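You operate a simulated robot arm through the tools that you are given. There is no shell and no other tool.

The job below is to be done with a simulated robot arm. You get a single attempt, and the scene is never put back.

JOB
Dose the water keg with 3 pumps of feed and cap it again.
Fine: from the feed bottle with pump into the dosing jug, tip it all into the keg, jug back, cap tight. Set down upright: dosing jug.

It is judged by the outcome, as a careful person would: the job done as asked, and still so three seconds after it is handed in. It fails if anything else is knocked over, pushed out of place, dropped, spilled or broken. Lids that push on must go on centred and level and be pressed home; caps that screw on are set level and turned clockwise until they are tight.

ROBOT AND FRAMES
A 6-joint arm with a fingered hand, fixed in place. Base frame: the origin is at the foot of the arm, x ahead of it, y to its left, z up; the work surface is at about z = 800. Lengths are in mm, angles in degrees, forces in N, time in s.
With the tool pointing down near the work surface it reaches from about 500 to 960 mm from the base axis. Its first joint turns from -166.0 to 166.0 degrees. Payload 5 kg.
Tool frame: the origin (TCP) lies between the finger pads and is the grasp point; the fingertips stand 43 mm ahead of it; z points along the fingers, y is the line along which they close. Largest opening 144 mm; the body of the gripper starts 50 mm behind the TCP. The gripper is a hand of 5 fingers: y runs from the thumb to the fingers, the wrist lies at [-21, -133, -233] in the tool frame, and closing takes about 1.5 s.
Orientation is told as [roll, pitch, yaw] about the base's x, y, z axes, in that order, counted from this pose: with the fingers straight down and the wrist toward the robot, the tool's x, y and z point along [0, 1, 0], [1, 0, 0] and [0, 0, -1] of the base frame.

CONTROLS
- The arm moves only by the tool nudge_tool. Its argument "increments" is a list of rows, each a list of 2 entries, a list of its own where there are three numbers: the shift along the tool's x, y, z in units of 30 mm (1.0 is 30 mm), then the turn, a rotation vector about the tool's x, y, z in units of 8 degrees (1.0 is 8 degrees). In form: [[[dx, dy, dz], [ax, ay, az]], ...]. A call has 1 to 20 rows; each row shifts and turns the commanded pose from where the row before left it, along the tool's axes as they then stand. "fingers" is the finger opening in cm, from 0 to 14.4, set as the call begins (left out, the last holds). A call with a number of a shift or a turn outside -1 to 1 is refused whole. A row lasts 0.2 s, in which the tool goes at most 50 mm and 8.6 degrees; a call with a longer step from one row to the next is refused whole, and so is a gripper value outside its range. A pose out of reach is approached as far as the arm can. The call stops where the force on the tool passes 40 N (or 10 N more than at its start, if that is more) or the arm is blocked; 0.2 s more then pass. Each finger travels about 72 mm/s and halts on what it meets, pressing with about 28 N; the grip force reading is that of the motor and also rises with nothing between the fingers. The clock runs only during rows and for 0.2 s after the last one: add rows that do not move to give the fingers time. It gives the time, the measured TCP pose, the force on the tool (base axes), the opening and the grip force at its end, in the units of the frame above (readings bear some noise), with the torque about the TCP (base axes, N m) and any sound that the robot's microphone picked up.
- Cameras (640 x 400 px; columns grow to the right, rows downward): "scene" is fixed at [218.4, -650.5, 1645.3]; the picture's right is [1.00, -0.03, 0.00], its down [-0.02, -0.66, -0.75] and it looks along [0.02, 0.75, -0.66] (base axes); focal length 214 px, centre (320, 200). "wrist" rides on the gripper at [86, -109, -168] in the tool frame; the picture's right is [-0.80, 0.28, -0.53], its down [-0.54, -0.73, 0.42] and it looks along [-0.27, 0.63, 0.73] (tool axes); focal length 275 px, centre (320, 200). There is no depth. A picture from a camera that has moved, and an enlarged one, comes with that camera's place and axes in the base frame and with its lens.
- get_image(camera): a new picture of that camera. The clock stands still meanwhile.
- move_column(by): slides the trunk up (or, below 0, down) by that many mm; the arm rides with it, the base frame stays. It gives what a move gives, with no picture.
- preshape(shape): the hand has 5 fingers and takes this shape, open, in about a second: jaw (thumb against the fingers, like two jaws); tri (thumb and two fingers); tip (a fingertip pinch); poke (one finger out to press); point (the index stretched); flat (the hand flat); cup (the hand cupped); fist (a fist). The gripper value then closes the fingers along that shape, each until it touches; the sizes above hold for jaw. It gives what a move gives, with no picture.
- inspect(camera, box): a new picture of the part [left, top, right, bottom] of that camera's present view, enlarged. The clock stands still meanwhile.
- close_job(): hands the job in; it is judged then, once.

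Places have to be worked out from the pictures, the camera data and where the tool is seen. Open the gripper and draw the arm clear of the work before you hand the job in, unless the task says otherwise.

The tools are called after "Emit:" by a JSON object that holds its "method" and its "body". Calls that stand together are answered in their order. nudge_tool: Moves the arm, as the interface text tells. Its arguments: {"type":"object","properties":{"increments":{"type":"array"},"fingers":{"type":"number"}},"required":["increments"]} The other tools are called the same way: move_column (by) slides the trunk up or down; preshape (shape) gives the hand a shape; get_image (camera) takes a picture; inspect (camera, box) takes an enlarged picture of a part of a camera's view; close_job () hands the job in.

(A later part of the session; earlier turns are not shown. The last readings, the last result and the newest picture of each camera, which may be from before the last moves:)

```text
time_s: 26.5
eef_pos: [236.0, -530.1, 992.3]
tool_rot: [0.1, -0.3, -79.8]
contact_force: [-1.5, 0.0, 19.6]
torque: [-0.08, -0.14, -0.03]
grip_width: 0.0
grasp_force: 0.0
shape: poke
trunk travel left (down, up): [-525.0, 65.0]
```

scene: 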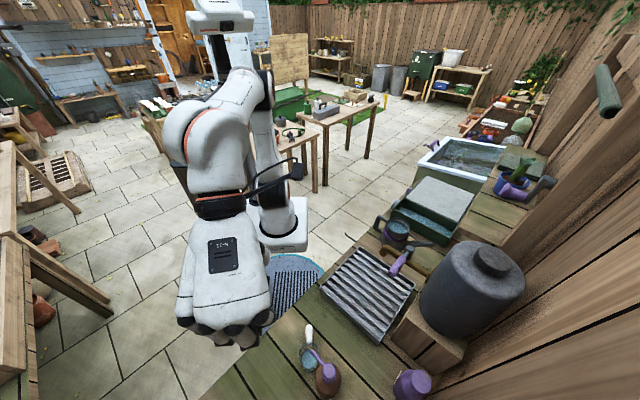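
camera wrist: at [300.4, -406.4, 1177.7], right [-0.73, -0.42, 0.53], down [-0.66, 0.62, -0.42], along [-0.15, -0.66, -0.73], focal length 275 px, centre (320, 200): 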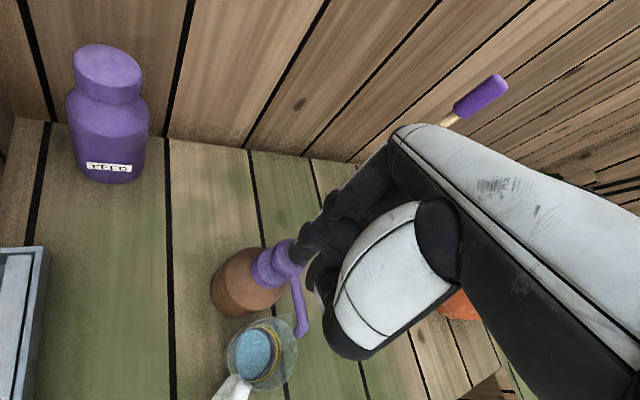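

Third stroke reached the hard stop with the same force (19.6 N at 992.3). I release to the comparison height and check the jug.

Emit:
{"method": "nudge_tool", "body": {"increments": [[[0, 0, 0], [0, 0, 0]], [[0, 0, -0.2], [0, 0, 0]], [[0, 0, -0.2], [0, 0, 0]], [[0, 0, -0.2], [0, 0, 0]], [[0, 0, -0.2], [0, 0, 0]], [[0, 0, -0.15], [0, 0, 0]], [[0, 0, 0], [0, 0, 0]], [[0, 0, 0], [0, 0, 0]]]}}

Emit:
{"method": "inspect", "body": {"camera": "wrist", "box": [215, 305, 305, 365]}}

Emit:
{"method": "inspect", "body": {"camera": "wrist", "box": [200, 200, 360, 390]}}

```text
time_s: 28.3
eef_pos: [235.8, -529.2, 1017.5]
tool_rot: [0.1, -0.2, -79.8]
contact_force: [1.2, 0.2, 0.3]
torque: [0.01, -0.02, 0.02]
grip_width: 0.1
grasp_force: 0.1
shape: poke
trunk travel left (down, up): [-525.0, 65.0]
```

```text
6.67 times, centred on (260, 335) of wrist
camera zoom: at [301.2, -407.3, 1185.8], right [-0.73, -0.42, 0.53], down [-0.66, 0.62, -0.42], along [-0.15, -0.67, -0.73], focal length 1835 px, centre (720, -700)
```

zoom: 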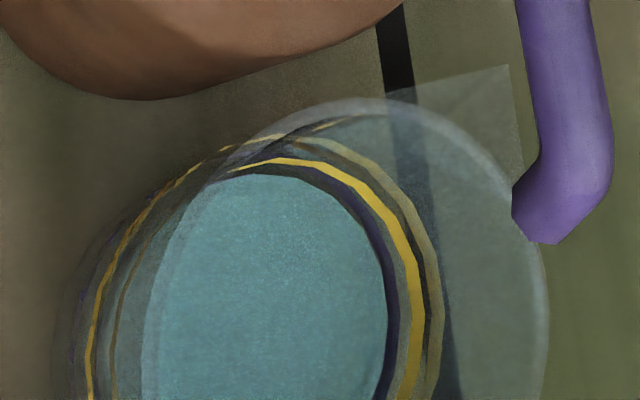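

```text
2.11 times, centred on (280, 295) of wrist
camera zoom: at [301.2, -407.3, 1185.8], right [-0.73, -0.42, 0.53], down [-0.66, 0.62, -0.42], along [-0.15, -0.67, -0.73], focal length 580 px, centre (404, 0)
```

zoom: 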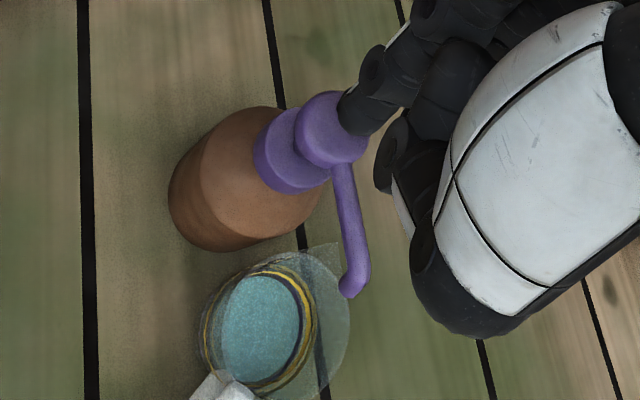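

The level rose again and the liquid turned a bit greener, so three full pumps are in the jug. Next is the keg cap: I rise straight up and travel toward the keg.

Emit:
{"method": "nudge_tool", "body": {"increments": [[[0, 0, -0.953], [0, 0, 0]], [[0, 0, -0.953], [0, 0, 0]], [[0, 0, -0.953], [0, 0, 0]], [[0, 0, -0.953], [0, 0, 0]], [[0, 0, -0.953], [0, 0, 0]], [[0, 0, -0.953], [0, 0, 0]], [[0, 0, -0.953], [0, 0, 0]], [[0, 0, -0.953], [0, 0, 0]], [[0, 0, -0.953], [0, 0, 0]], [[0, 0, -0.953], [0, 0, 0]], [[0, 0, -0.953], [0, 0, 0]], [[0, 0, -0.953], [0, 0, 0]], [[0.976, -0.33, 0], [0, 0, 0]], [[0.976, -0.33, 0], [0, 0, 0]], [[0.976, -0.33, 0], [0, 0, 0]], [[0.976, -0.33, 0], [0, 0, 0]], [[0.976, -0.33, 0], [0, 0, 0]], [[0.976, -0.33, 0], [0, 0, 0]], [[0.976, -0.33, 0], [0, 0, 0]]]}}

Emit:
{"method": "nudge_tool", "body": {"increments": [[[0, 0, 0], [0, 0, -0.875]], [[0, 0, 0], [0, 0, -0.875]], [[0, 0, 0], [0, 0, -0.875]], [[0, 0, 0], [0, 0, -0.875]], [[0, 0, 0], [0, 0, -0.875]]]}}

Emit:
{"method": "preshape", "body": {"shape": "jaw"}}

Emit:
{"method": "get_image", "body": {"camera": "wrist"}}

Emit:
{"method": "get_image", "body": {"camera": "scene"}}

```text
time_s: 32.3
eef_pos: [425.6, -423.3, 1362.0]
tool_rot: [0.1, -0.1, -80.0]
contact_force: [0.2, 0.7, 0.2]
torque: [-0.03, -0.01, -0.04]
grip_width: 0.2
grasp_force: 0.1
shape: poke
trunk travel left (down, up): [-525.0, 65.0]
```

```text
time_s: 33.5
eef_pos: [424.1, -424.5, 1362.1]
tool_rot: [-0.2, -0.1, -44.7]
contact_force: [-0.1, -0.6, 0.3]
torque: [-0.01, 0.0, 0.02]
grip_width: 0.0
grasp_force: 0.1
shape: poke
trunk travel left (down, up): [-525.0, 65.0]
```

```text
time_s: 34.4
eef_pos: [425.2, -424.4, 1361.9]
tool_rot: [0.0, -0.1, -45.0]
contact_force: [-0.3, -0.7, 0.5]
torque: [-0.01, 0.01, 0.02]
grip_width: 144.0
grasp_force: 0.1
shape: jaw
trunk travel left (down, up): [-525.0, 65.0]
```

```text
taken
camera wrist: at [408.5, -286.5, 1529.2], right [-0.36, -0.76, 0.54], down [-0.9, 0.13, -0.42], along [0.26, -0.63, -0.73], focal length 275 px, centre (320, 200)
```

wrist: 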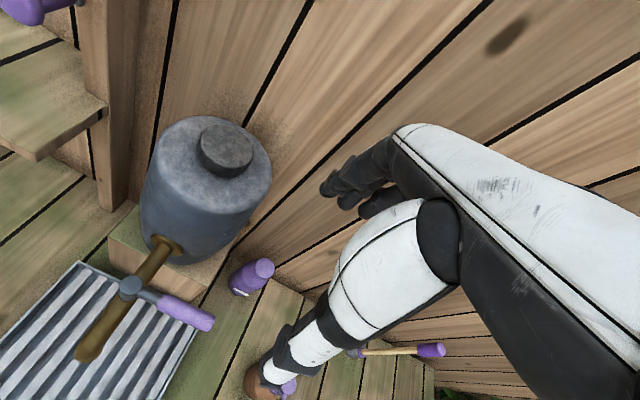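

```text
taken
```

scene: 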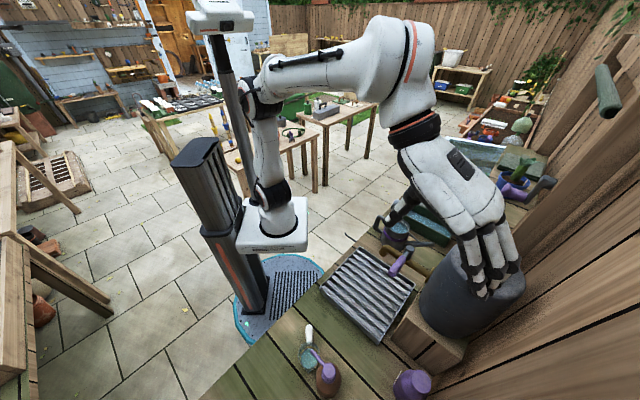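

The cap appears where predicted. I zoom in on it for a precise fix of its centre and height.

Emit:
{"method": "inspect", "body": {"camera": "wrist", "box": [130, 100, 290, 200]}}

```text
4.00 times, centred on (210, 150) of wrist
camera zoom: at [408.5, -286.5, 1529.2], right [-0.36, -0.76, 0.54], down [-0.9, 0.13, -0.42], along [0.26, -0.63, -0.73], focal length 1101 px, centre (760, 400)
```

zoom: 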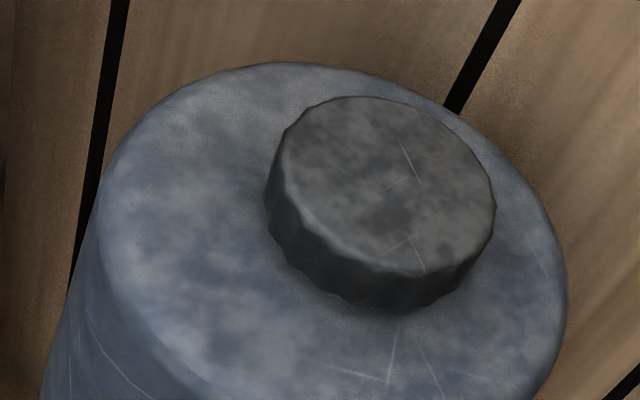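

Cap top centre refined to ≈ (583,-413,1266.5), keg top ≈ 1246. Before gripping I look at the jaw-shaped hand in the scene view to understand finger spread.

Emit:
{"method": "inspect", "body": {"camera": "scene", "box": [360, 120, 540, 310]}}

Emit:
{"method": "inspect", "body": {"camera": "wrist", "box": [240, 120, 480, 400]}}

Emit:
{"method": "preshape", "body": {"shape": "tri"}}

Emit:
{"method": "inspect", "body": {"camera": "scene", "box": [360, 120, 540, 310]}}

Emit:
{"method": "inspect", "body": {"camera": "wrist", "box": [240, 120, 480, 400]}}

```text
2.11 times, centred on (450, 215) of scene
camera zoom: at [218.4, -650.5, 1645.3], right [1.0, -0.03, 0.0], down [-0.02, -0.66, -0.75], along [0.02, 0.75, -0.66], focal length 452 px, centre (46, 168)
```

zoom: 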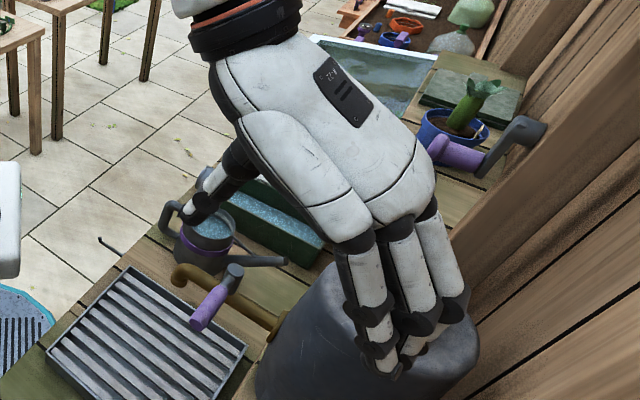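

```text
1.43 times, centred on (360, 260) of wrist
camera zoom: at [408.5, -286.5, 1529.2], right [-0.36, -0.76, 0.54], down [-0.9, 0.13, -0.42], along [0.26, -0.63, -0.73], focal length 393 px, centre (263, 114)
```

zoom: 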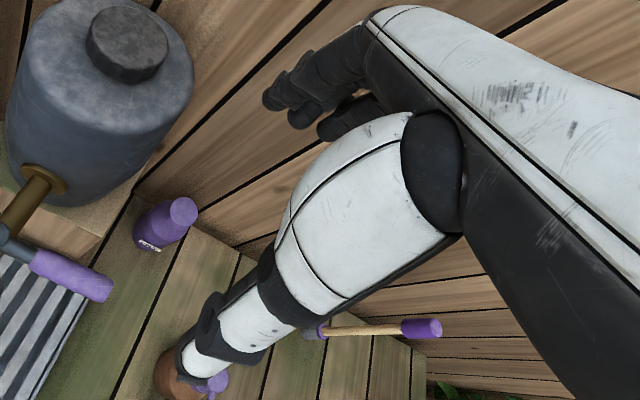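

```text
time_s: 35.3
eef_pos: [425.9, -425.1, 1362.1]
tool_rot: [0.0, -0.1, -45.0]
contact_force: [-0.6, 0.5, 1.1]
torque: [0.02, -0.01, -0.01]
grip_width: 143.6
grasp_force: 0.1
shape: tri
trunk travel left (down, up): [-525.0, 65.0]
```

```text
2.11 times, centred on (450, 215) of scene
camera zoom: at [218.4, -650.5, 1645.3], right [1.0, -0.03, 0.0], down [-0.02, -0.66, -0.75], along [0.02, 0.75, -0.66], focal length 452 px, centre (46, 168)
```

zoom: 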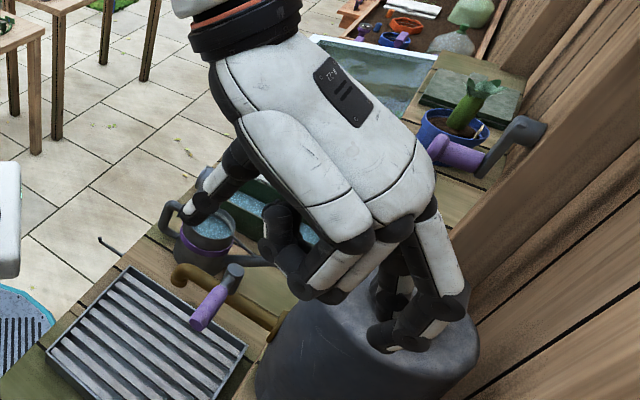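

```text
1.43 times, centred on (360, 260) of wrist
camera zoom: at [408.5, -286.5, 1529.2], right [-0.36, -0.76, 0.54], down [-0.9, 0.13, -0.42], along [0.26, -0.63, -0.73], focal length 393 px, centre (263, 114)
```

zoom: 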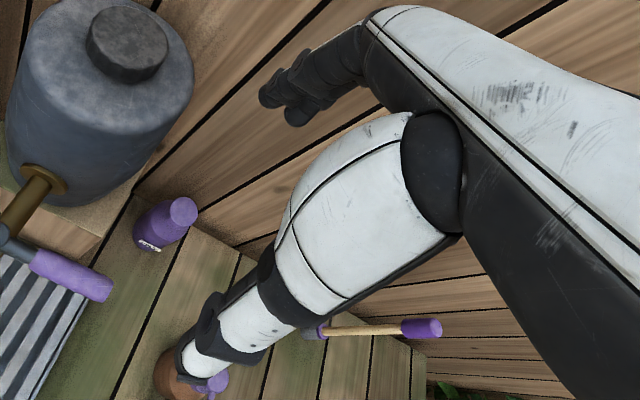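

In "tri" the ring and little fingers fold away and thumb + two fingers give a good three-point grip for a round cap. The fence works out at roughly 80–100 mm behind the cap, so I'll keep the hand on the robot side; I raise the trunk by 60 mm for better reach at that height.

Emit:
{"method": "move_column", "body": {"by": 60}}

```text
time_s: 36.3
eef_pos: [424.4, -424.3, 1421.9]
tool_rot: [0.0, -0.1, -44.8]
contact_force: [-0.8, 0.7, -0.1]
torque: [-0.02, -0.03, 0.01]
grip_width: 144.0
grasp_force: 0.1
shape: tri
trunk travel left (down, up): [-585.0, 5.0]
```

Now I turn to yaw ≈ -100° (start of an unscrewing sweep), move over the cap with the fingers set to 90 mm, and come down to ~35 mm above the gripping height.

Emit:
{"method": "nudge_tool", "body": {"increments": [[[0, 0, 0], [0, 0, 0.982]], [[0, 0, 0], [0, 0, 0.982]], [[0, 0, 0], [0, 0, 0.982]], [[0, 0, 0], [0, 0, 0.982]], [[0, 0, 0], [0, 0, 0.982]], [[0, 0, 0], [0, 0, 0.982]], [[0, 0, 0], [0, 0, 0.982]], [[0.857, -0.215, 0], [0, 0, 0]], [[0.857, -0.215, 0], [0, 0, 0]], [[0.857, -0.215, 0], [0, 0, 0]], [[0.857, -0.215, 0], [0, 0, 0]], [[0.857, -0.215, 0], [0, 0, 0]], [[0.857, -0.215, 0], [0, 0, 0]], [[0, 0, 0.8], [0, 0, 0]], [[0, 0, 0.8], [0, 0, 0]], [[0, 0, 0.8], [0, 0, 0]], [[0, 0, 0], [0, 0, 0]]], "fingers": 9.0}}

Emit:
{"method": "get_image", "body": {"camera": "wrist"}}

Emit:
{"method": "get_image", "body": {"camera": "scene"}}

```text
time_s: 39.9
eef_pos: [583.5, -412.7, 1350.9]
tool_rot: [0.1, -0.2, -99.9]
contact_force: [-0.7, -0.4, -0.6]
torque: [0.01, 0.0, -0.01]
grip_width: 90.1
grasp_force: 0.1
shape: tri
trunk travel left (down, up): [-585.0, 5.0]
```

```text
taken
camera wrist: at [686.3, -320.4, 1517.9], right [-0.83, -0.14, 0.53], down [-0.41, 0.81, -0.43], along [-0.37, -0.57, -0.73], focal length 275 px, centre (320, 200)
```

wrist: 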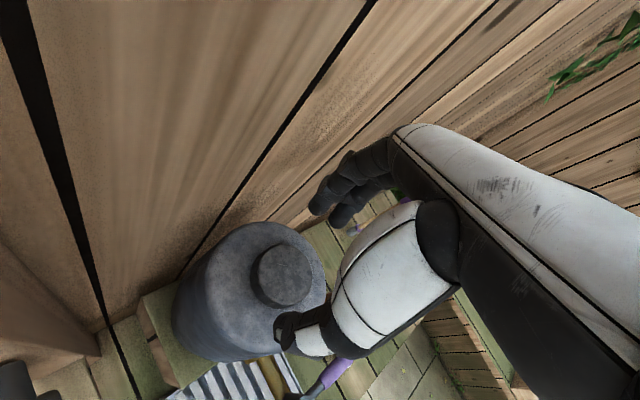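

```text
taken
```

scene: 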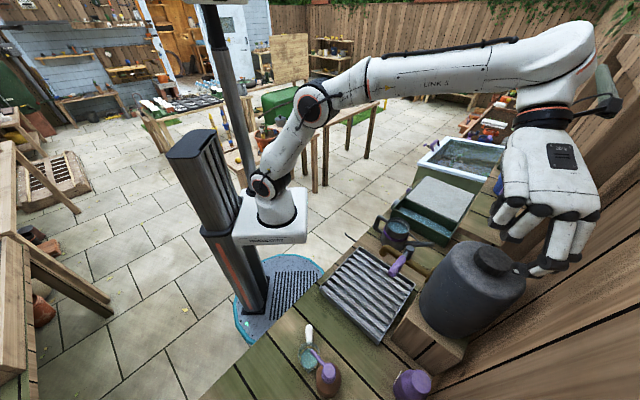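

I zoom in to check that the cap's centre lies where the tool axis will come down (predicted at px (285,274)).

Emit:
{"method": "inspect", "body": {"camera": "wrist", "box": [200, 160, 400, 380]}}

Emit:
{"method": "inspect", "body": {"camera": "scene", "box": [450, 90, 630, 300]}}

```text
1.82 times, centred on (300, 270) of wrist
camera zoom: at [686.3, -320.4, 1517.9], right [-0.83, -0.14, 0.53], down [-0.41, 0.81, -0.43], along [-0.37, -0.57, -0.73], focal length 500 px, centre (356, 73)
```

zoom: 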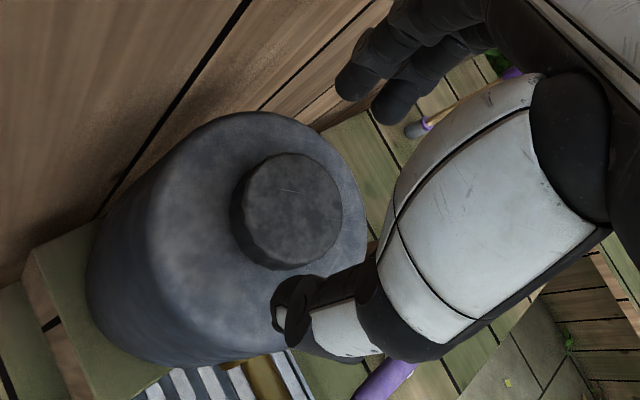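

```text
1.90 times, centred on (540, 195) of scene
camera zoom: at [218.4, -650.5, 1645.3], right [1.0, -0.03, 0.0], down [-0.02, -0.66, -0.75], along [0.02, 0.75, -0.66], focal length 408 px, centre (-99, 210)
```

zoom: 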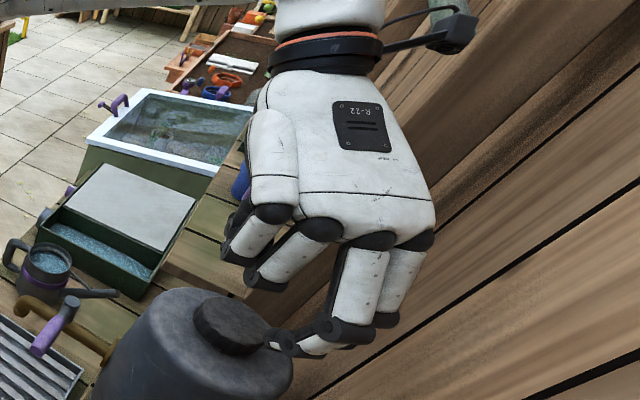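

The cap is centred under the tool axis as predicted. I descend to TCP z≈1294 so the fingertips straddle the cap, just above the keg's top.

Emit:
{"method": "nudge_tool", "body": {"increments": [[[0, 0, 0.5], [0, 0, 0]], [[0, 0, 0.5], [0, 0, 0]], [[0, 0, 0.4], [0, 0, 0]], [[0, 0, 0.3], [0, 0, 0]], [[0, 0, 0.15], [0, 0, 0]], [[0, 0, 0], [0, 0, 0]]]}}

Emit:
{"method": "inspect", "body": {"camera": "wrist", "box": [200, 160, 400, 380]}}

Emit:
{"method": "inspect", "body": {"camera": "scene", "box": [430, 180, 590, 300]}}

```text
time_s: 41.3
eef_pos: [583.9, -413.9, 1294.0]
tool_rot: [0.1, -0.1, -99.9]
contact_force: [0.5, -0.2, 0.0]
torque: [0.05, 0.03, 0.05]
grip_width: 90.5
grasp_force: 0.1
shape: tri
trunk travel left (down, up): [-585.0, 5.0]
```

```text
1.82 times, centred on (300, 270) of wrist
camera zoom: at [686.6, -320.3, 1462.0], right [-0.83, -0.14, 0.53], down [-0.41, 0.81, -0.43], along [-0.37, -0.57, -0.73], focal length 500 px, centre (356, 73)
```

zoom: 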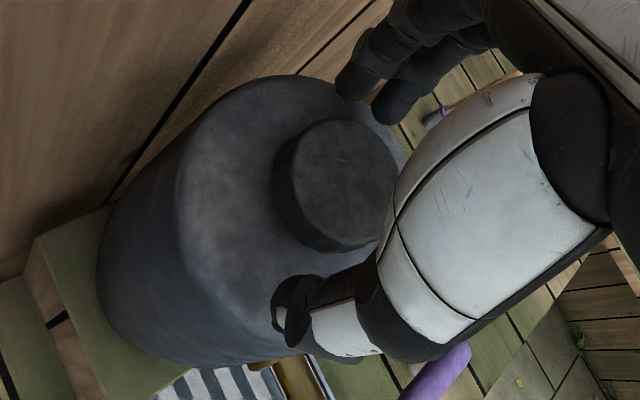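

```text
3.33 times, centred on (510, 240) of scene
camera zoom: at [218.4, -650.5, 1645.3], right [1.0, -0.03, 0.0], down [-0.02, -0.66, -0.75], along [0.02, 0.75, -0.66], focal length 715 px, centre (-313, 67)
```

zoom: 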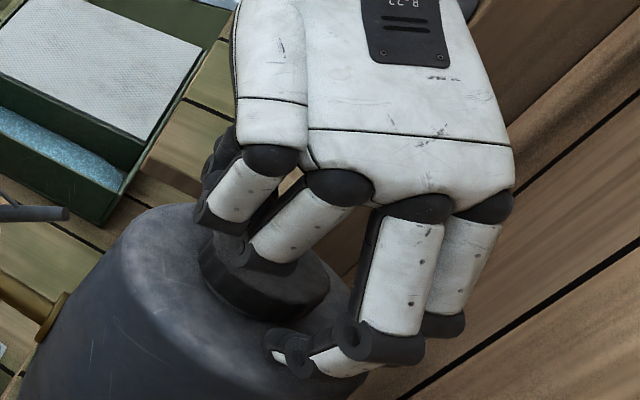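

No contact yet; cap is between thumb and the two fingers. I close the fingers onto it.

Emit:
{"method": "nudge_tool", "body": {"increments": [[[0, 0, 0], [0, 0, 0]], [[0, 0, 0], [0, 0, 0]], [[0, 0, 0], [0, 0, 0]], [[0, 0, 0], [0, 0, 0]], [[0, 0, 0], [0, 0, 0]]], "fingers": 5.0}}

Emit:
{"method": "inspect", "body": {"camera": "wrist", "box": [200, 160, 400, 380]}}

Emit:
{"method": "inspect", "body": {"camera": "scene", "box": [430, 180, 590, 300]}}

```text
time_s: 42.5
eef_pos: [583.3, -411.4, 1294.6]
tool_rot: [0.0, -0.1, -99.9]
contact_force: [-1.9, 0.6, -0.7]
torque: [0.07, 0.01, 0.02]
grip_width: 53.5
grasp_force: 27.9
shape: tri
trunk travel left (down, up): [-585.0, 5.0]
```

```text
1.82 times, centred on (300, 270) of wrist
camera zoom: at [686.6, -320.3, 1462.0], right [-0.83, -0.14, 0.53], down [-0.41, 0.81, -0.42], along [-0.37, -0.57, -0.73], focal length 500 px, centre (356, 73)
```

zoom: 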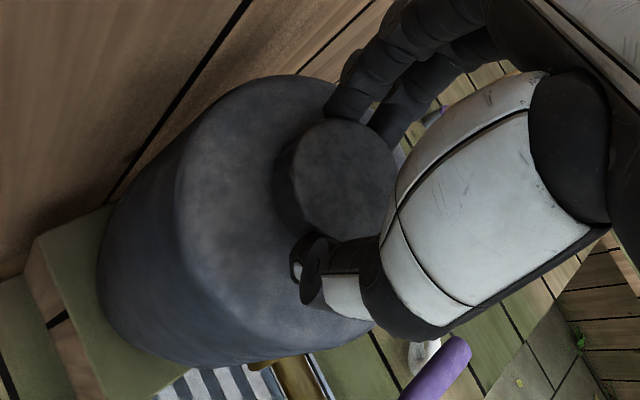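

```text
3.33 times, centred on (510, 240) of scene
camera zoom: at [218.4, -650.5, 1645.3], right [1.0, -0.03, 0.0], down [-0.02, -0.66, -0.75], along [0.02, 0.75, -0.66], focal length 715 px, centre (-313, 67)
```

zoom: 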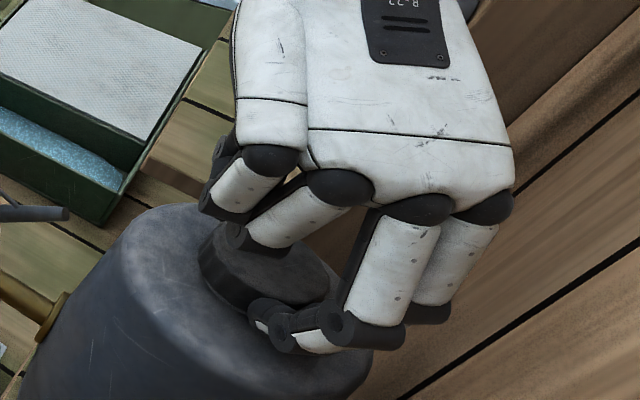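

Gripped at 53.5 mm with 28 N, consistent with a 60 mm round cap. I start turning counter-clockwise (tool z negative) gently and watch torque.

Emit:
{"method": "nudge_tool", "body": {"increments": [[[0, 0, 0], [0, 0, -0.4]], [[0, 0, 0], [0, 0, -0.4]], [[0, 0, 0], [0, 0, -0.4]], [[0, 0, 0], [0, 0, -0.4]], [[0, 0, 0], [0, 0, 0]]]}}

Emit:
{"method": "inspect", "body": {"camera": "wrist", "box": [200, 160, 400, 380]}}

```text
time_s: 43.7
eef_pos: [583.9, -412.5, 1293.9]
tool_rot: [0.2, -0.1, -87.0]
contact_force: [-2.0, 1.6, -1.9]
torque: [0.11, 0.05, -0.08]
grip_width: 53.4
grasp_force: 27.9
shape: tri
trunk travel left (down, up): [-585.0, 5.0]
```

```text
1.82 times, centred on (300, 270) of wrist
camera zoom: at [663.4, -299.6, 1462.1], right [-0.78, -0.32, 0.53], down [-0.58, 0.7, -0.43], along [-0.23, -0.64, -0.73], focal length 500 px, centre (356, 73)
```

zoom: 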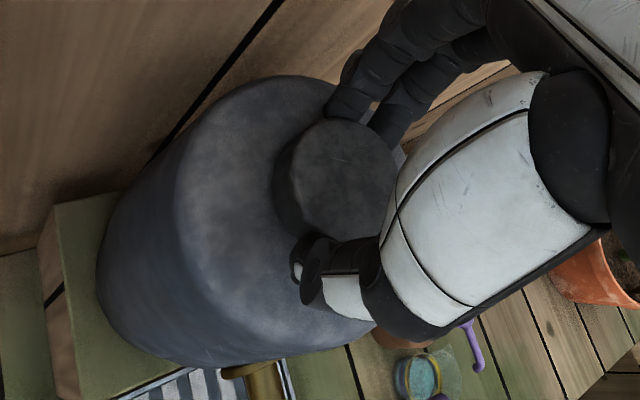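

I check in the scene view that the keg and its tap stayed put while the cap turned.

Emit:
{"method": "inspect", "body": {"camera": "scene", "box": [360, 180, 560, 305]}}

```text
3.20 times, centred on (460, 242) of scene
camera zoom: at [218.4, -650.5, 1645.3], right [1.0, -0.03, 0.0], down [-0.02, -0.66, -0.75], along [0.02, 0.75, -0.66], focal length 686 px, centre (-128, 64)
```

zoom: 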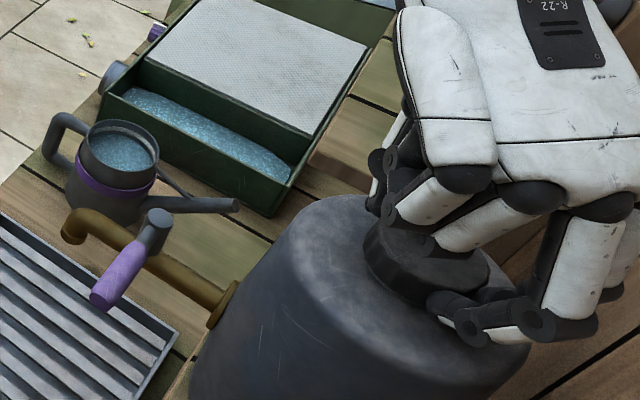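

The tap and keg have not moved, and the cap turns easily. I continue counter-clockwise to yaw ≈ -28°.

Emit:
{"method": "nudge_tool", "body": {"increments": [[[0, 0, 0], [0, 0, -0.6]], [[0, 0, 0], [0, 0, -0.6]], [[0, 0, 0], [0, 0, -0.6]], [[0, 0, 0], [0, 0, -0.6]], [[0, 0, 0], [0, 0, -0.6]], [[0, 0, 0], [0, 0, -0.6]], [[0, 0, 0], [0, 0, -0.6]], [[0, 0, 0], [0, 0, -0.6]], [[0, 0, 0], [0, 0, -0.6]], [[0, 0, 0], [0, 0, -0.6]], [[0, 0, 0], [0, 0, -0.6]], [[0, 0, 0], [0, 0, -0.6]], [[0, 0, 0], [0, 0, 0]]]}}

Emit:
{"method": "inspect", "body": {"camera": "wrist", "box": [200, 160, 400, 380]}}

Emit:
{"method": "inspect", "body": {"camera": "scene", "box": [400, 150, 600, 300]}}

```text
time_s: 46.5
eef_pos: [583.5, -413.1, 1295.9]
tool_rot: [-0.1, -0.3, -29.4]
contact_force: [-7.5, -0.7, 2.4]
torque: [0.02, 0.33, -0.01]
grip_width: 53.4
grasp_force: 27.9
shape: tri
trunk travel left (down, up): [-585.0, 5.0]
```

```text
1.82 times, centred on (300, 270) of wrist
camera zoom: at [530.2, -284.1, 1462.4], right [-0.14, -0.83, 0.54], down [-0.9, -0.12, -0.42], along [0.42, -0.54, -0.73], focal length 500 px, centre (356, 73)
```

zoom: 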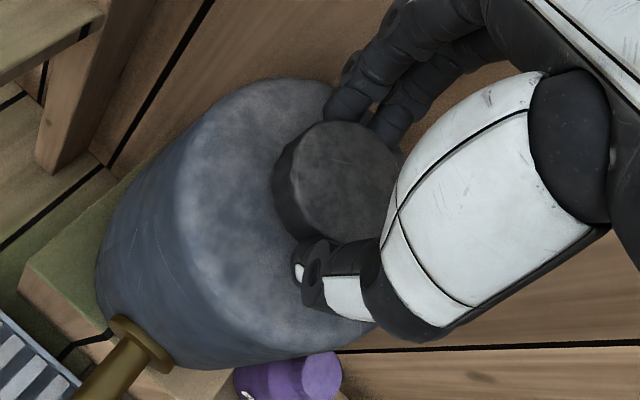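

```text
2.67 times, centred on (500, 225) of scene
camera zoom: at [218.4, -650.5, 1645.3], right [1.0, -0.03, 0.0], down [-0.02, -0.66, -0.75], along [0.02, 0.75, -0.66], focal length 572 px, centre (-160, 133)
```

zoom: 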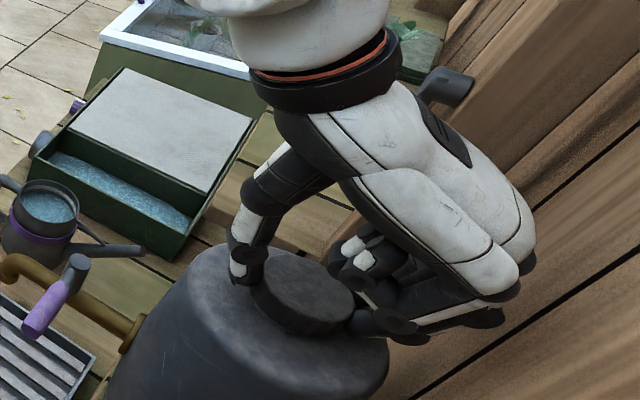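

One sweep of about 70° done. I open slightly to 80 mm, swing the hand back around the cap to yaw ≈ -116°, and will re-grip.

Emit:
{"method": "nudge_tool", "body": {"increments": [[[0, 0, 0], [0, 0, 0]], [[0, 0, 0], [0, 0, 0]], [[0, 0, 0], [0, 0, 0]], [[0, 0, 0], [0, 0, 0.9]], [[0, 0, 0], [0, 0, 0.9]], [[0, 0, 0], [0, 0, 0.9]], [[0, 0, 0], [0, 0, 0.9]], [[0, 0, 0], [0, 0, 0.9]], [[0, 0, 0], [0, 0, 0.9]], [[0, 0, 0], [0, 0, 0.9]], [[0, 0, 0], [0, 0, 0.9]], [[0, 0, 0], [0, 0, 0.9]], [[0, 0, 0], [0, 0, 0.9]], [[0, 0, 0], [0, 0, 0.9]], [[0, 0, 0], [0, 0, 0.9]], [[0, 0, 0], [0, 0, 0]]], "fingers": 8.0}}

Emit:
{"method": "inspect", "body": {"camera": "wrist", "box": [200, 160, 400, 380]}}

Emit:
{"method": "inspect", "body": {"camera": "scene", "box": [400, 150, 600, 300]}}

```text
time_s: 49.9
eef_pos: [584.2, -412.3, 1294.1]
tool_rot: [0.1, -0.2, -116.0]
contact_force: [0.8, -0.5, 0.1]
torque: [0.03, 0.04, -0.01]
grip_width: 79.6
grasp_force: 0.1
shape: tri
trunk travel left (down, up): [-585.0, 5.0]
```

```text
1.82 times, centred on (300, 270) of wrist
camera zoom: at [708.7, -352.5, 1462.1], right [-0.84, 0.09, 0.53], down [-0.17, 0.89, -0.42], along [-0.51, -0.45, -0.73], focal length 500 px, centre (356, 73)
```

zoom: 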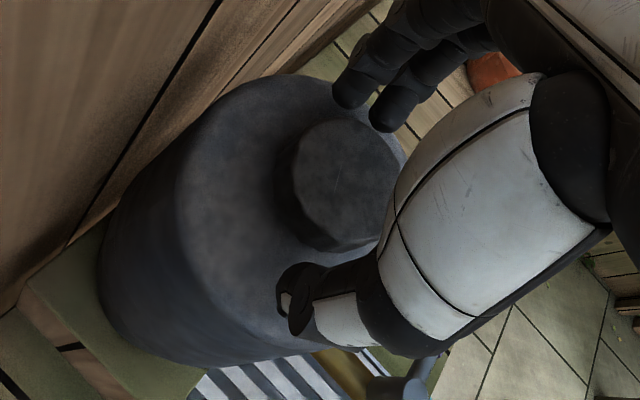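

```text
2.67 times, centred on (500, 225) of scene
camera zoom: at [218.4, -650.5, 1645.3], right [1.0, -0.03, 0.0], down [-0.02, -0.66, -0.75], along [0.02, 0.75, -0.66], focal length 572 px, centre (-160, 133)
```

zoom: 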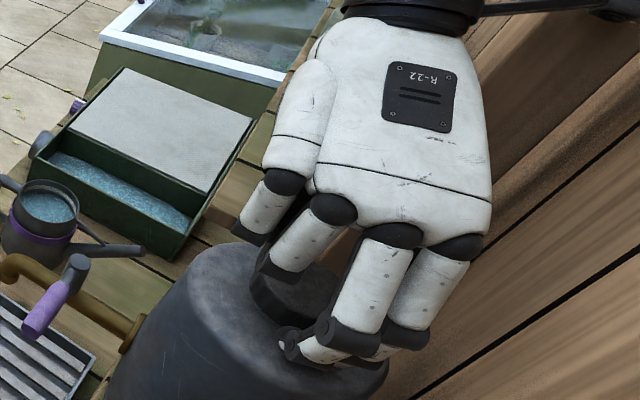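

Yaw -116° reached with no contact, cap still in place. I close again and make a second sweep counter-clockwise.

Emit:
{"method": "nudge_tool", "body": {"increments": [[[0, 0, 0], [0, 0, 0]], [[0, 0, 0], [0, 0, 0]], [[0, 0, 0], [0, 0, 0]], [[0, 0, 0], [0, 0, 0]], [[0, 0, 0], [0, 0, 0]]], "fingers": 5.0}}

Emit:
{"method": "nudge_tool", "body": {"increments": [[[0, 0, 0], [0, 0, -0.6]], [[0, 0, 0], [0, 0, -0.6]], [[0, 0, 0], [0, 0, -0.6]], [[0, 0, 0], [0, 0, -0.6]], [[0, 0, 0], [0, 0, -0.6]], [[0, 0, 0], [0, 0, -0.6]], [[0, 0, 0], [0, 0, -0.6]], [[0, 0, 0], [0, 0, -0.6]], [[0, 0, 0], [0, 0, -0.6]], [[0, 0, 0], [0, 0, -0.6]], [[0, 0, 0], [0, 0, -0.6]], [[0, 0, 0], [0, 0, -0.6]], [[0, 0, 0], [0, 0, -0.6]], [[0, 0, 0], [0, 0, -0.6]], [[0, 0, 0], [0, 0, -0.6]], [[0, 0, 0], [0, 0, -0.6]], [[0, 0, 0], [0, 0, -0.6]], [[0, 0, 0], [0, 0, -0.6]], [[0, 0, 0], [0, 0, 0]]]}}

Emit:
{"method": "inspect", "body": {"camera": "wrist", "box": [200, 160, 400, 380]}}

Emit:
{"method": "inspect", "body": {"camera": "scene", "box": [400, 150, 600, 300]}}

```text
time_s: 51.1
eef_pos: [584.5, -413.3, 1294.1]
tool_rot: [0.0, -0.1, -115.9]
contact_force: [-0.6, -0.9, -1.4]
torque: [-0.02, 0.02, -0.01]
grip_width: 52.9
grasp_force: 28.0
shape: tri
trunk travel left (down, up): [-585.0, 5.0]
```

```text
time_s: 55.1
eef_pos: [583.7, -412.1, 1294.9]
tool_rot: [0.0, -0.2, -29.4]
contact_force: [-2.9, -0.8, 6.0]
torque: [-0.01, 0.11, 0.03]
grip_width: 52.8
grasp_force: 28.3
shape: tri
trunk travel left (down, up): [-585.0, 5.0]
```

```text
1.82 times, centred on (300, 270) of wrist
camera zoom: at [530.2, -284.0, 1462.3], right [-0.14, -0.83, 0.54], down [-0.9, -0.12, -0.42], along [0.42, -0.54, -0.73], focal length 500 px, centre (356, 73)
```

zoom: 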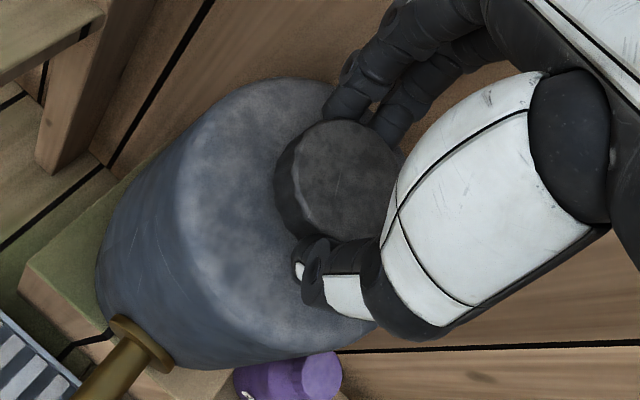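

```text
2.67 times, centred on (500, 225) of scene
camera zoom: at [218.4, -650.5, 1645.3], right [1.0, -0.03, 0.0], down [-0.02, -0.66, -0.75], along [0.02, 0.75, -0.66], focal length 572 px, centre (-160, 133)
```

zoom: 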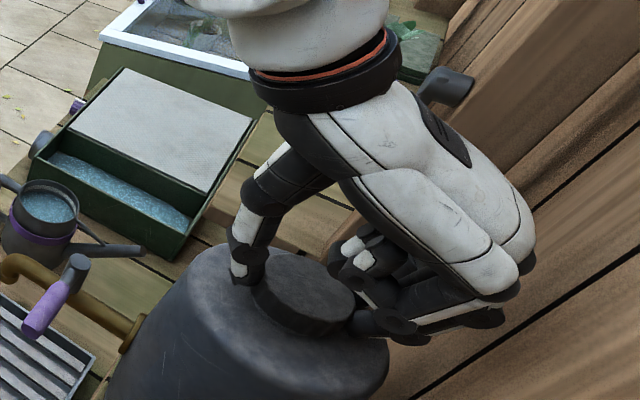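

157° so far and the cap pushes slightly upward on the fingers (6 N), so it is rising. Another return swing and third sweep.

Emit:
{"method": "nudge_tool", "body": {"increments": [[[0, 0, 0], [0, 0, 0]], [[0, 0, 0], [0, 0, 0]], [[0, 0, 0], [0, 0, 0]], [[0, 0, 0], [0, 0, 0.9]], [[0, 0, 0], [0, 0, 0.9]], [[0, 0, 0], [0, 0, 0.9]], [[0, 0, 0], [0, 0, 0.9]], [[0, 0, 0], [0, 0, 0.9]], [[0, 0, 0], [0, 0, 0.9]], [[0, 0, 0], [0, 0, 0.9]], [[0, 0, 0], [0, 0, 0.9]], [[0, 0, 0], [0, 0, 0.9]], [[0, 0, 0], [0, 0, 0.9]], [[0, 0, 0], [0, 0, 0.9]], [[0, 0, 0], [0, 0, 0.9]], [[0, 0, 0], [0, 0, 0]]], "fingers": 8.0}}

Emit:
{"method": "nudge_tool", "body": {"increments": [[[0, 0, 0], [0, 0, 0]], [[0, 0, 0], [0, 0, 0]], [[0, 0, 0], [0, 0, 0]], [[0, 0, 0], [0, 0, 0]], [[0, 0, 0], [0, 0, 0]]], "fingers": 5.0}}

Emit:
{"method": "nudge_tool", "body": {"increments": [[[0, 0, 0], [0, 0, -0.6]], [[0, 0, 0], [0, 0, -0.6]], [[0, 0, 0], [0, 0, -0.6]], [[0, 0, 0], [0, 0, -0.6]], [[0, 0, 0], [0, 0, -0.6]], [[0, 0, 0], [0, 0, -0.6]], [[0, 0, 0], [0, 0, -0.6]], [[0, 0, 0], [0, 0, -0.6]], [[0, 0, 0], [0, 0, -0.6]], [[0, 0, 0], [0, 0, -0.6]], [[0, 0, 0], [0, 0, -0.6]], [[0, 0, 0], [0, 0, -0.6]], [[0, 0, 0], [0, 0, -0.6]], [[0, 0, 0], [0, 0, -0.6]], [[0, 0, 0], [0, 0, -0.6]], [[0, 0, 0], [0, 0, -0.6]], [[0, 0, 0], [0, 0, -0.6]], [[0, 0, 0], [0, 0, -0.6]], [[0, 0, 0], [0, 0, 0]]]}}

Emit:
{"method": "inspect", "body": {"camera": "wrist", "box": [200, 160, 400, 380]}}

Emit:
{"method": "inspect", "body": {"camera": "scene", "box": [400, 150, 600, 300]}}

```text
time_s: 58.5
eef_pos: [583.6, -413.5, 1293.7]
tool_rot: [0.1, -0.1, -115.9]
contact_force: [0.2, -0.4, 0.0]
torque: [-0.01, 0.04, 0.0]
grip_width: 79.5
grasp_force: 0.1
shape: tri
trunk travel left (down, up): [-585.0, 5.0]
```

```text
time_s: 59.7
eef_pos: [583.5, -413.0, 1293.6]
tool_rot: [0.2, -0.1, -115.9]
contact_force: [-0.5, 0.6, -1.5]
torque: [-0.01, 0.03, 0.01]
grip_width: 52.5
grasp_force: 28.1
shape: tri
trunk travel left (down, up): [-585.0, 5.0]
```

```text
time_s: 63.7
eef_pos: [584.4, -412.4, 1295.3]
tool_rot: [0.0, -0.3, -29.3]
contact_force: [-2.9, -0.6, 3.2]
torque: [0.0, 0.11, -0.02]
grip_width: 52.3
grasp_force: 28.2
shape: tri
trunk travel left (down, up): [-585.0, 5.0]
```

```text
1.82 times, centred on (300, 270) of wrist
camera zoom: at [530.5, -283.9, 1462.3], right [-0.14, -0.83, 0.54], down [-0.9, -0.12, -0.42], along [0.42, -0.54, -0.73], focal length 500 px, centre (356, 73)
```

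zoom: 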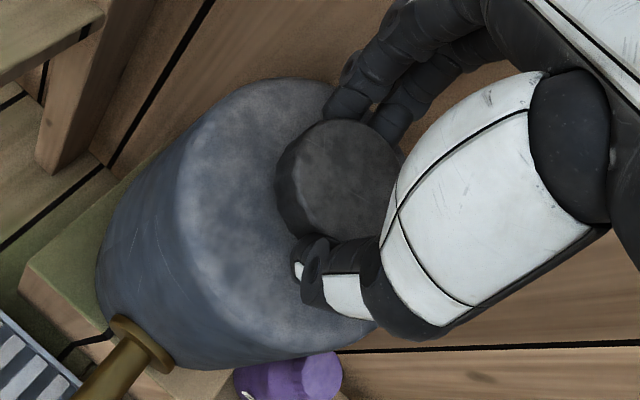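

```text
2.67 times, centred on (500, 225) of scene
camera zoom: at [218.4, -650.5, 1645.3], right [1.0, -0.03, 0.0], down [-0.02, -0.66, -0.75], along [0.02, 0.75, -0.66], focal length 572 px, centre (-160, 133)
```

zoom: 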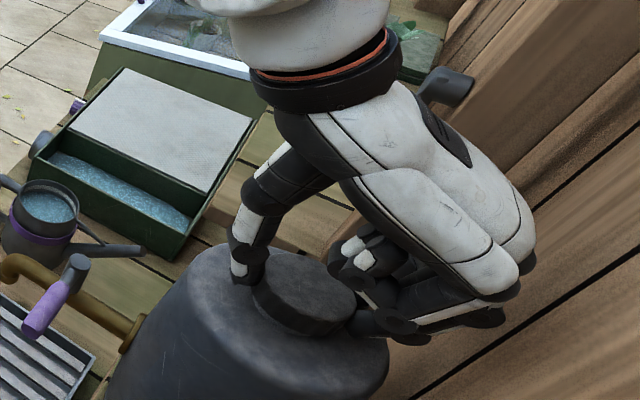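

About 243° turned in total; the cap sits visibly a little higher. I test with a gentle 3 mm lift whether it is free.

Emit:
{"method": "nudge_tool", "body": {"increments": [[[0, 0, -0.05], [0, 0, 0]], [[0, 0, -0.05], [0, 0, 0]], [[0, 0, 0], [0, 0, 0]]]}}

```text
time_s: 64.5
eef_pos: [584.0, -413.3, 1296.1]
tool_rot: [0.0, 0.1, -29.5]
contact_force: [-4.8, 0.4, -10.5]
torque: [0.05, 0.13, 0.01]
grip_width: 52.0
grasp_force: 27.6
shape: tri
trunk travel left (down, up): [-585.0, 5.0]
```

It still holds (-10.5 N on a lift), so the thread is not out yet. Fourth sweep, keeping the slightly higher hand position.

Emit:
{"method": "nudge_tool", "body": {"increments": [[[0, 0, 0.05], [0, 0, 0]], [[0, 0, 0], [0, 0, 0]], [[0, 0, 0], [0, 0, 0]], [[0, 0, 0], [0, 0, 0.9]], [[0, 0, 0], [0, 0, 0.9]], [[0, 0, 0], [0, 0, 0.9]], [[0, 0, 0], [0, 0, 0.9]], [[0, 0, 0], [0, 0, 0.9]], [[0, 0, 0], [0, 0, 0.9]], [[0, 0, 0], [0, 0, 0.9]], [[0, 0, 0], [0, 0, 0.9]], [[0, 0, 0], [0, 0, 0.9]], [[0, 0, 0], [0, 0, 0.9]], [[0, 0, 0], [0, 0, 0.9]], [[0, 0, 0], [0, 0, 0.9]], [[0, 0, 0], [0, 0, 0]]], "fingers": 8.0}}

Emit:
{"method": "nudge_tool", "body": {"increments": [[[0, 0, 0], [0, 0, 0]], [[0, 0, 0], [0, 0, 0]], [[0, 0, 0], [0, 0, 0]], [[0, 0, 0], [0, 0, 0]], [[0, 0, 0], [0, 0, 0]]], "fingers": 5.0}}

Emit:
{"method": "nudge_tool", "body": {"increments": [[[0, 0, 0], [0, 0, -0.6]], [[0, 0, 0], [0, 0, -0.6]], [[0, 0, 0], [0, 0, -0.6]], [[0, 0, 0], [0, 0, -0.6]], [[0, 0, 0], [0, 0, -0.6]], [[0, 0, 0], [0, 0, -0.6]], [[0, 0, 0], [0, 0, -0.6]], [[0, 0, 0], [0, 0, -0.6]], [[0, 0, 0], [0, 0, -0.6]], [[0, 0, 0], [0, 0, -0.6]], [[0, 0, 0], [0, 0, -0.6]], [[0, 0, 0], [0, 0, -0.6]], [[0, 0, 0], [0, 0, -0.6]], [[0, 0, 0], [0, 0, -0.6]], [[0, 0, 0], [0, 0, -0.6]], [[0, 0, 0], [0, 0, -0.6]], [[0, 0, 0], [0, 0, -0.6]], [[0, 0, 0], [0, 0, -0.6]], [[0, 0, 0], [0, 0, 0]]]}}

Emit:
{"method": "inspect", "body": {"camera": "wrist", "box": [200, 160, 400, 380]}}

Emit:
{"method": "inspect", "body": {"camera": "scene", "box": [400, 150, 600, 300]}}

```text
time_s: 67.9
eef_pos: [583.9, -412.5, 1295.5]
tool_rot: [0.1, -0.1, -115.9]
contact_force: [0.9, 0.0, -1.5]
torque: [0.02, 0.02, 0.03]
grip_width: 80.0
grasp_force: 0.1
shape: tri
trunk travel left (down, up): [-585.0, 5.0]
```

```text
time_s: 69.1
eef_pos: [584.2, -411.8, 1296.8]
tool_rot: [0.2, -0.1, -115.9]
contact_force: [0.6, 0.8, -0.9]
torque: [0.03, 0.0, -0.02]
grip_width: 53.3
grasp_force: 27.8
shape: tri
trunk travel left (down, up): [-585.0, 5.0]
```

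```text
time_s: 73.1
eef_pos: [583.1, -412.8, 1296.1]
tool_rot: [-0.1, -0.3, -29.3]
contact_force: [-5.1, 0.9, 1.5]
torque: [0.07, 0.22, -0.06]
grip_width: 53.0
grasp_force: 27.6
shape: tri
trunk travel left (down, up): [-585.0, 5.0]
```

```text
1.82 times, centred on (300, 270) of wrist
camera zoom: at [530.0, -283.9, 1463.9], right [-0.14, -0.83, 0.54], down [-0.9, -0.12, -0.42], along [0.42, -0.54, -0.73], focal length 500 px, centre (356, 73)
```

zoom: 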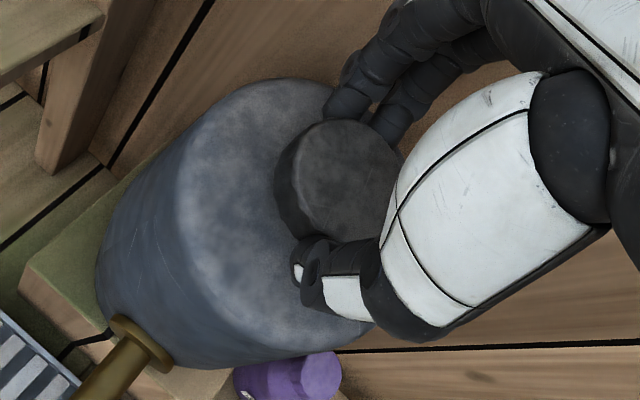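

```text
2.67 times, centred on (500, 225) of scene
camera zoom: at [218.4, -650.5, 1645.3], right [1.0, -0.03, 0.0], down [-0.02, -0.66, -0.75], along [0.02, 0.75, -0.66], focal length 572 px, centre (-160, 133)
```

zoom: 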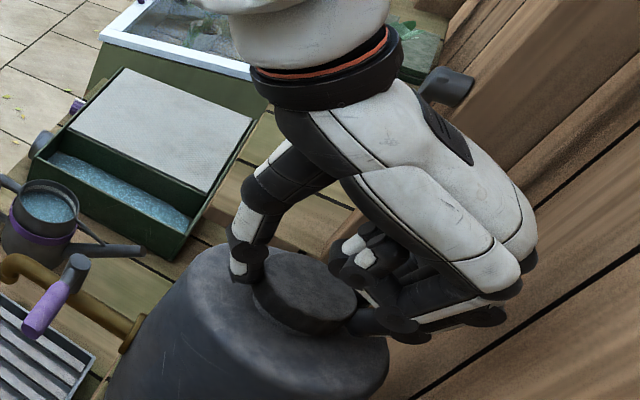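

About 330° now. I test the lift again.

Emit:
{"method": "nudge_tool", "body": {"increments": [[[0, 0, -0.05], [0, 0, 0]], [[0, 0, -0.05], [0, 0, 0]], [[0, 0, 0], [0, 0, 0]]]}}

```text
time_s: 73.9
eef_pos: [584.0, -412.7, 1298.1]
tool_rot: [0.0, 0.0, -29.5]
contact_force: [-7.2, 1.1, -10.3]
torque: [0.05, 0.21, -0.01]
grip_width: 52.4
grasp_force: 27.4
shape: tri
trunk travel left (down, up): [-585.0, 5.0]
```

Still threaded (-10 N). Fifth sweep.

Emit:
{"method": "nudge_tool", "body": {"increments": [[[0, 0, 0.03], [0, 0, 0]], [[0, 0, 0], [0, 0, 0]], [[0, 0, 0], [0, 0, 0]], [[0, 0, 0], [0, 0, 0.9]], [[0, 0, 0], [0, 0, 0.9]], [[0, 0, 0], [0, 0, 0.9]], [[0, 0, 0], [0, 0, 0.9]], [[0, 0, 0], [0, 0, 0.9]], [[0, 0, 0], [0, 0, 0.9]], [[0, 0, 0], [0, 0, 0.9]], [[0, 0, 0], [0, 0, 0.9]], [[0, 0, 0], [0, 0, 0.9]], [[0, 0, 0], [0, 0, 0.9]], [[0, 0, 0], [0, 0, 0.9]], [[0, 0, 0], [0, 0, 0.9]], [[0, 0, 0], [0, 0, 0]]], "fingers": 8.0}}

Emit:
{"method": "nudge_tool", "body": {"increments": [[[0, 0, 0], [0, 0, 0]], [[0, 0, 0], [0, 0, 0]], [[0, 0, 0], [0, 0, 0]], [[0, 0, 0], [0, 0, 0]], [[0, 0, 0], [0, 0, 0]]], "fingers": 5.0}}

Emit:
{"method": "nudge_tool", "body": {"increments": [[[0, 0, 0], [0, 0, -0.6]], [[0, 0, 0], [0, 0, -0.6]], [[0, 0, 0], [0, 0, -0.6]], [[0, 0, 0], [0, 0, -0.6]], [[0, 0, 0], [0, 0, -0.6]], [[0, 0, 0], [0, 0, -0.6]], [[0, 0, 0], [0, 0, -0.6]], [[0, 0, 0], [0, 0, -0.6]], [[0, 0, 0], [0, 0, -0.6]], [[0, 0, 0], [0, 0, -0.6]], [[0, 0, 0], [0, 0, -0.6]], [[0, 0, 0], [0, 0, -0.6]], [[0, 0, 0], [0, 0, -0.6]], [[0, 0, 0], [0, 0, -0.6]], [[0, 0, 0], [0, 0, -0.6]], [[0, 0, 0], [0, 0, -0.6]], [[0, 0, 0], [0, 0, -0.6]], [[0, 0, 0], [0, 0, -0.6]], [[0, 0, 0], [0, 0, 0]]]}}

Emit:
{"method": "nudge_tool", "body": {"increments": [[[0, 0, -0.05], [0, 0, 0]], [[0, 0, -0.05], [0, 0, 0]], [[0, 0, 0], [0, 0, 0]]]}}

Emit:
{"method": "inspect", "body": {"camera": "scene", "box": [400, 150, 600, 300]}}

```text
time_s: 77.3
eef_pos: [583.9, -413.2, 1298.8]
tool_rot: [0.2, -0.1, -115.9]
contact_force: [-0.1, 0.0, 0.4]
torque: [0.02, 0.04, -0.02]
grip_width: 79.9
grasp_force: 0.1
shape: tri
trunk travel left (down, up): [-585.0, 5.0]
```

```text
time_s: 78.5
eef_pos: [585.1, -411.9, 1297.4]
tool_rot: [0.1, -0.1, -115.9]
contact_force: [-1.7, 0.3, -1.6]
torque: [0.02, 0.04, -0.01]
grip_width: 52.8
grasp_force: 28.3
shape: tri
trunk travel left (down, up): [-585.0, 5.0]
```

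```text
time_s: 82.5
eef_pos: [581.7, -415.0, 1297.4]
tool_rot: [0.0, -0.2, -29.5]
contact_force: [-9.7, -12.7, 3.2]
torque: [-0.36, 0.42, -0.95]
grip_width: 52.5
grasp_force: 27.7
shape: tri
trunk travel left (down, up): [-585.0, 5.0]
```

```text
time_s: 83.3
eef_pos: [585.6, -409.8, 1301.3]
tool_rot: [0.1, -0.1, -29.4]
contact_force: [-2.7, -0.2, -1.5]
torque: [0.0, 0.1, -0.02]
grip_width: 51.8
grasp_force: 27.7
shape: tri
trunk travel left (down, up): [-585.0, 5.0]
```

```text
2.67 times, centred on (500, 225) of scene
camera zoom: at [218.4, -650.5, 1645.3], right [1.0, -0.03, 0.0], down [-0.02, -0.66, -0.75], along [0.02, 0.75, -0.66], focal length 572 px, centre (-160, 133)
```

zoom: 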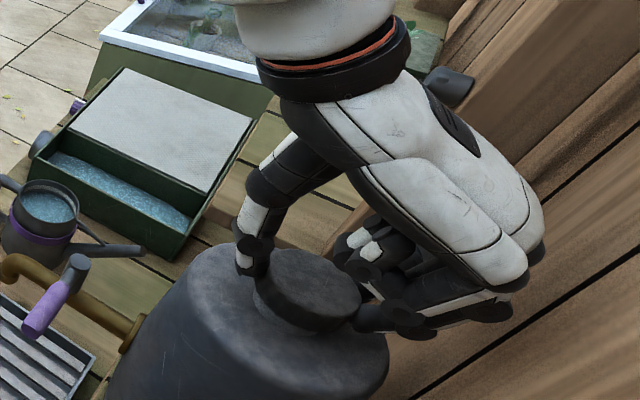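

The lift now shows only -1.5 N – the cap seems free. I lift 15 mm more and look.

Emit:
{"method": "nudge_tool", "body": {"increments": [[[0, 0, -0.1], [0, 0, 0]], [[0, 0, -0.2], [0, 0, 0]], [[0, 0, -0.3], [0, 0, 0]], [[0, 0, 0], [0, 0, 0]]]}}

Emit:
{"method": "inspect", "body": {"camera": "scene", "box": [400, 150, 600, 300]}}

Emit:
{"method": "inspect", "body": {"camera": "wrist", "box": [200, 160, 400, 380]}}

```text
time_s: 84.3
eef_pos: [583.3, -412.7, 1319.4]
tool_rot: [-0.1, -0.1, -29.5]
contact_force: [-0.4, 0.1, 0.1]
torque: [-0.04, 0.01, 0.02]
grip_width: 51.5
grasp_force: 27.7
shape: tri
trunk travel left (down, up): [-585.0, 5.0]
```

```text
2.67 times, centred on (500, 225) of scene
camera zoom: at [218.4, -650.5, 1645.3], right [1.0, -0.03, 0.0], down [-0.02, -0.66, -0.75], along [0.02, 0.75, -0.66], focal length 572 px, centre (-160, 133)
```

zoom: 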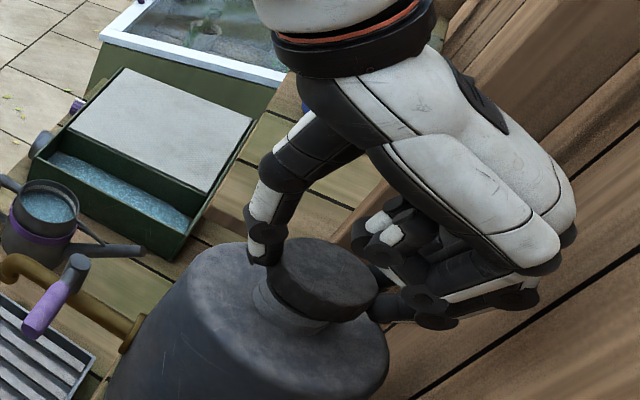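

```text
1.82 times, centred on (300, 270) of wrist
camera zoom: at [531.0, -284.5, 1486.9], right [-0.15, -0.83, 0.54], down [-0.9, -0.12, -0.42], along [0.42, -0.54, -0.73], focal length 500 px, centre (356, 73)
```

zoom: 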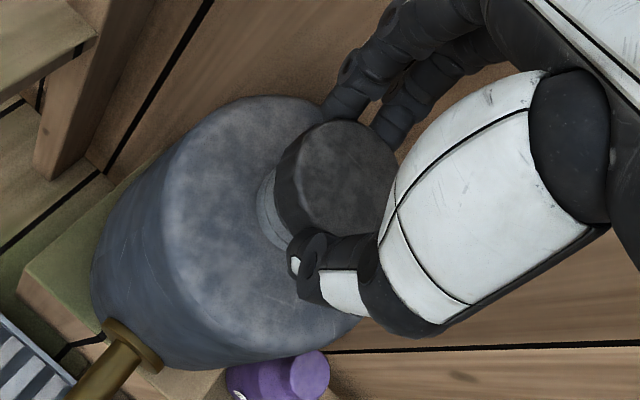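

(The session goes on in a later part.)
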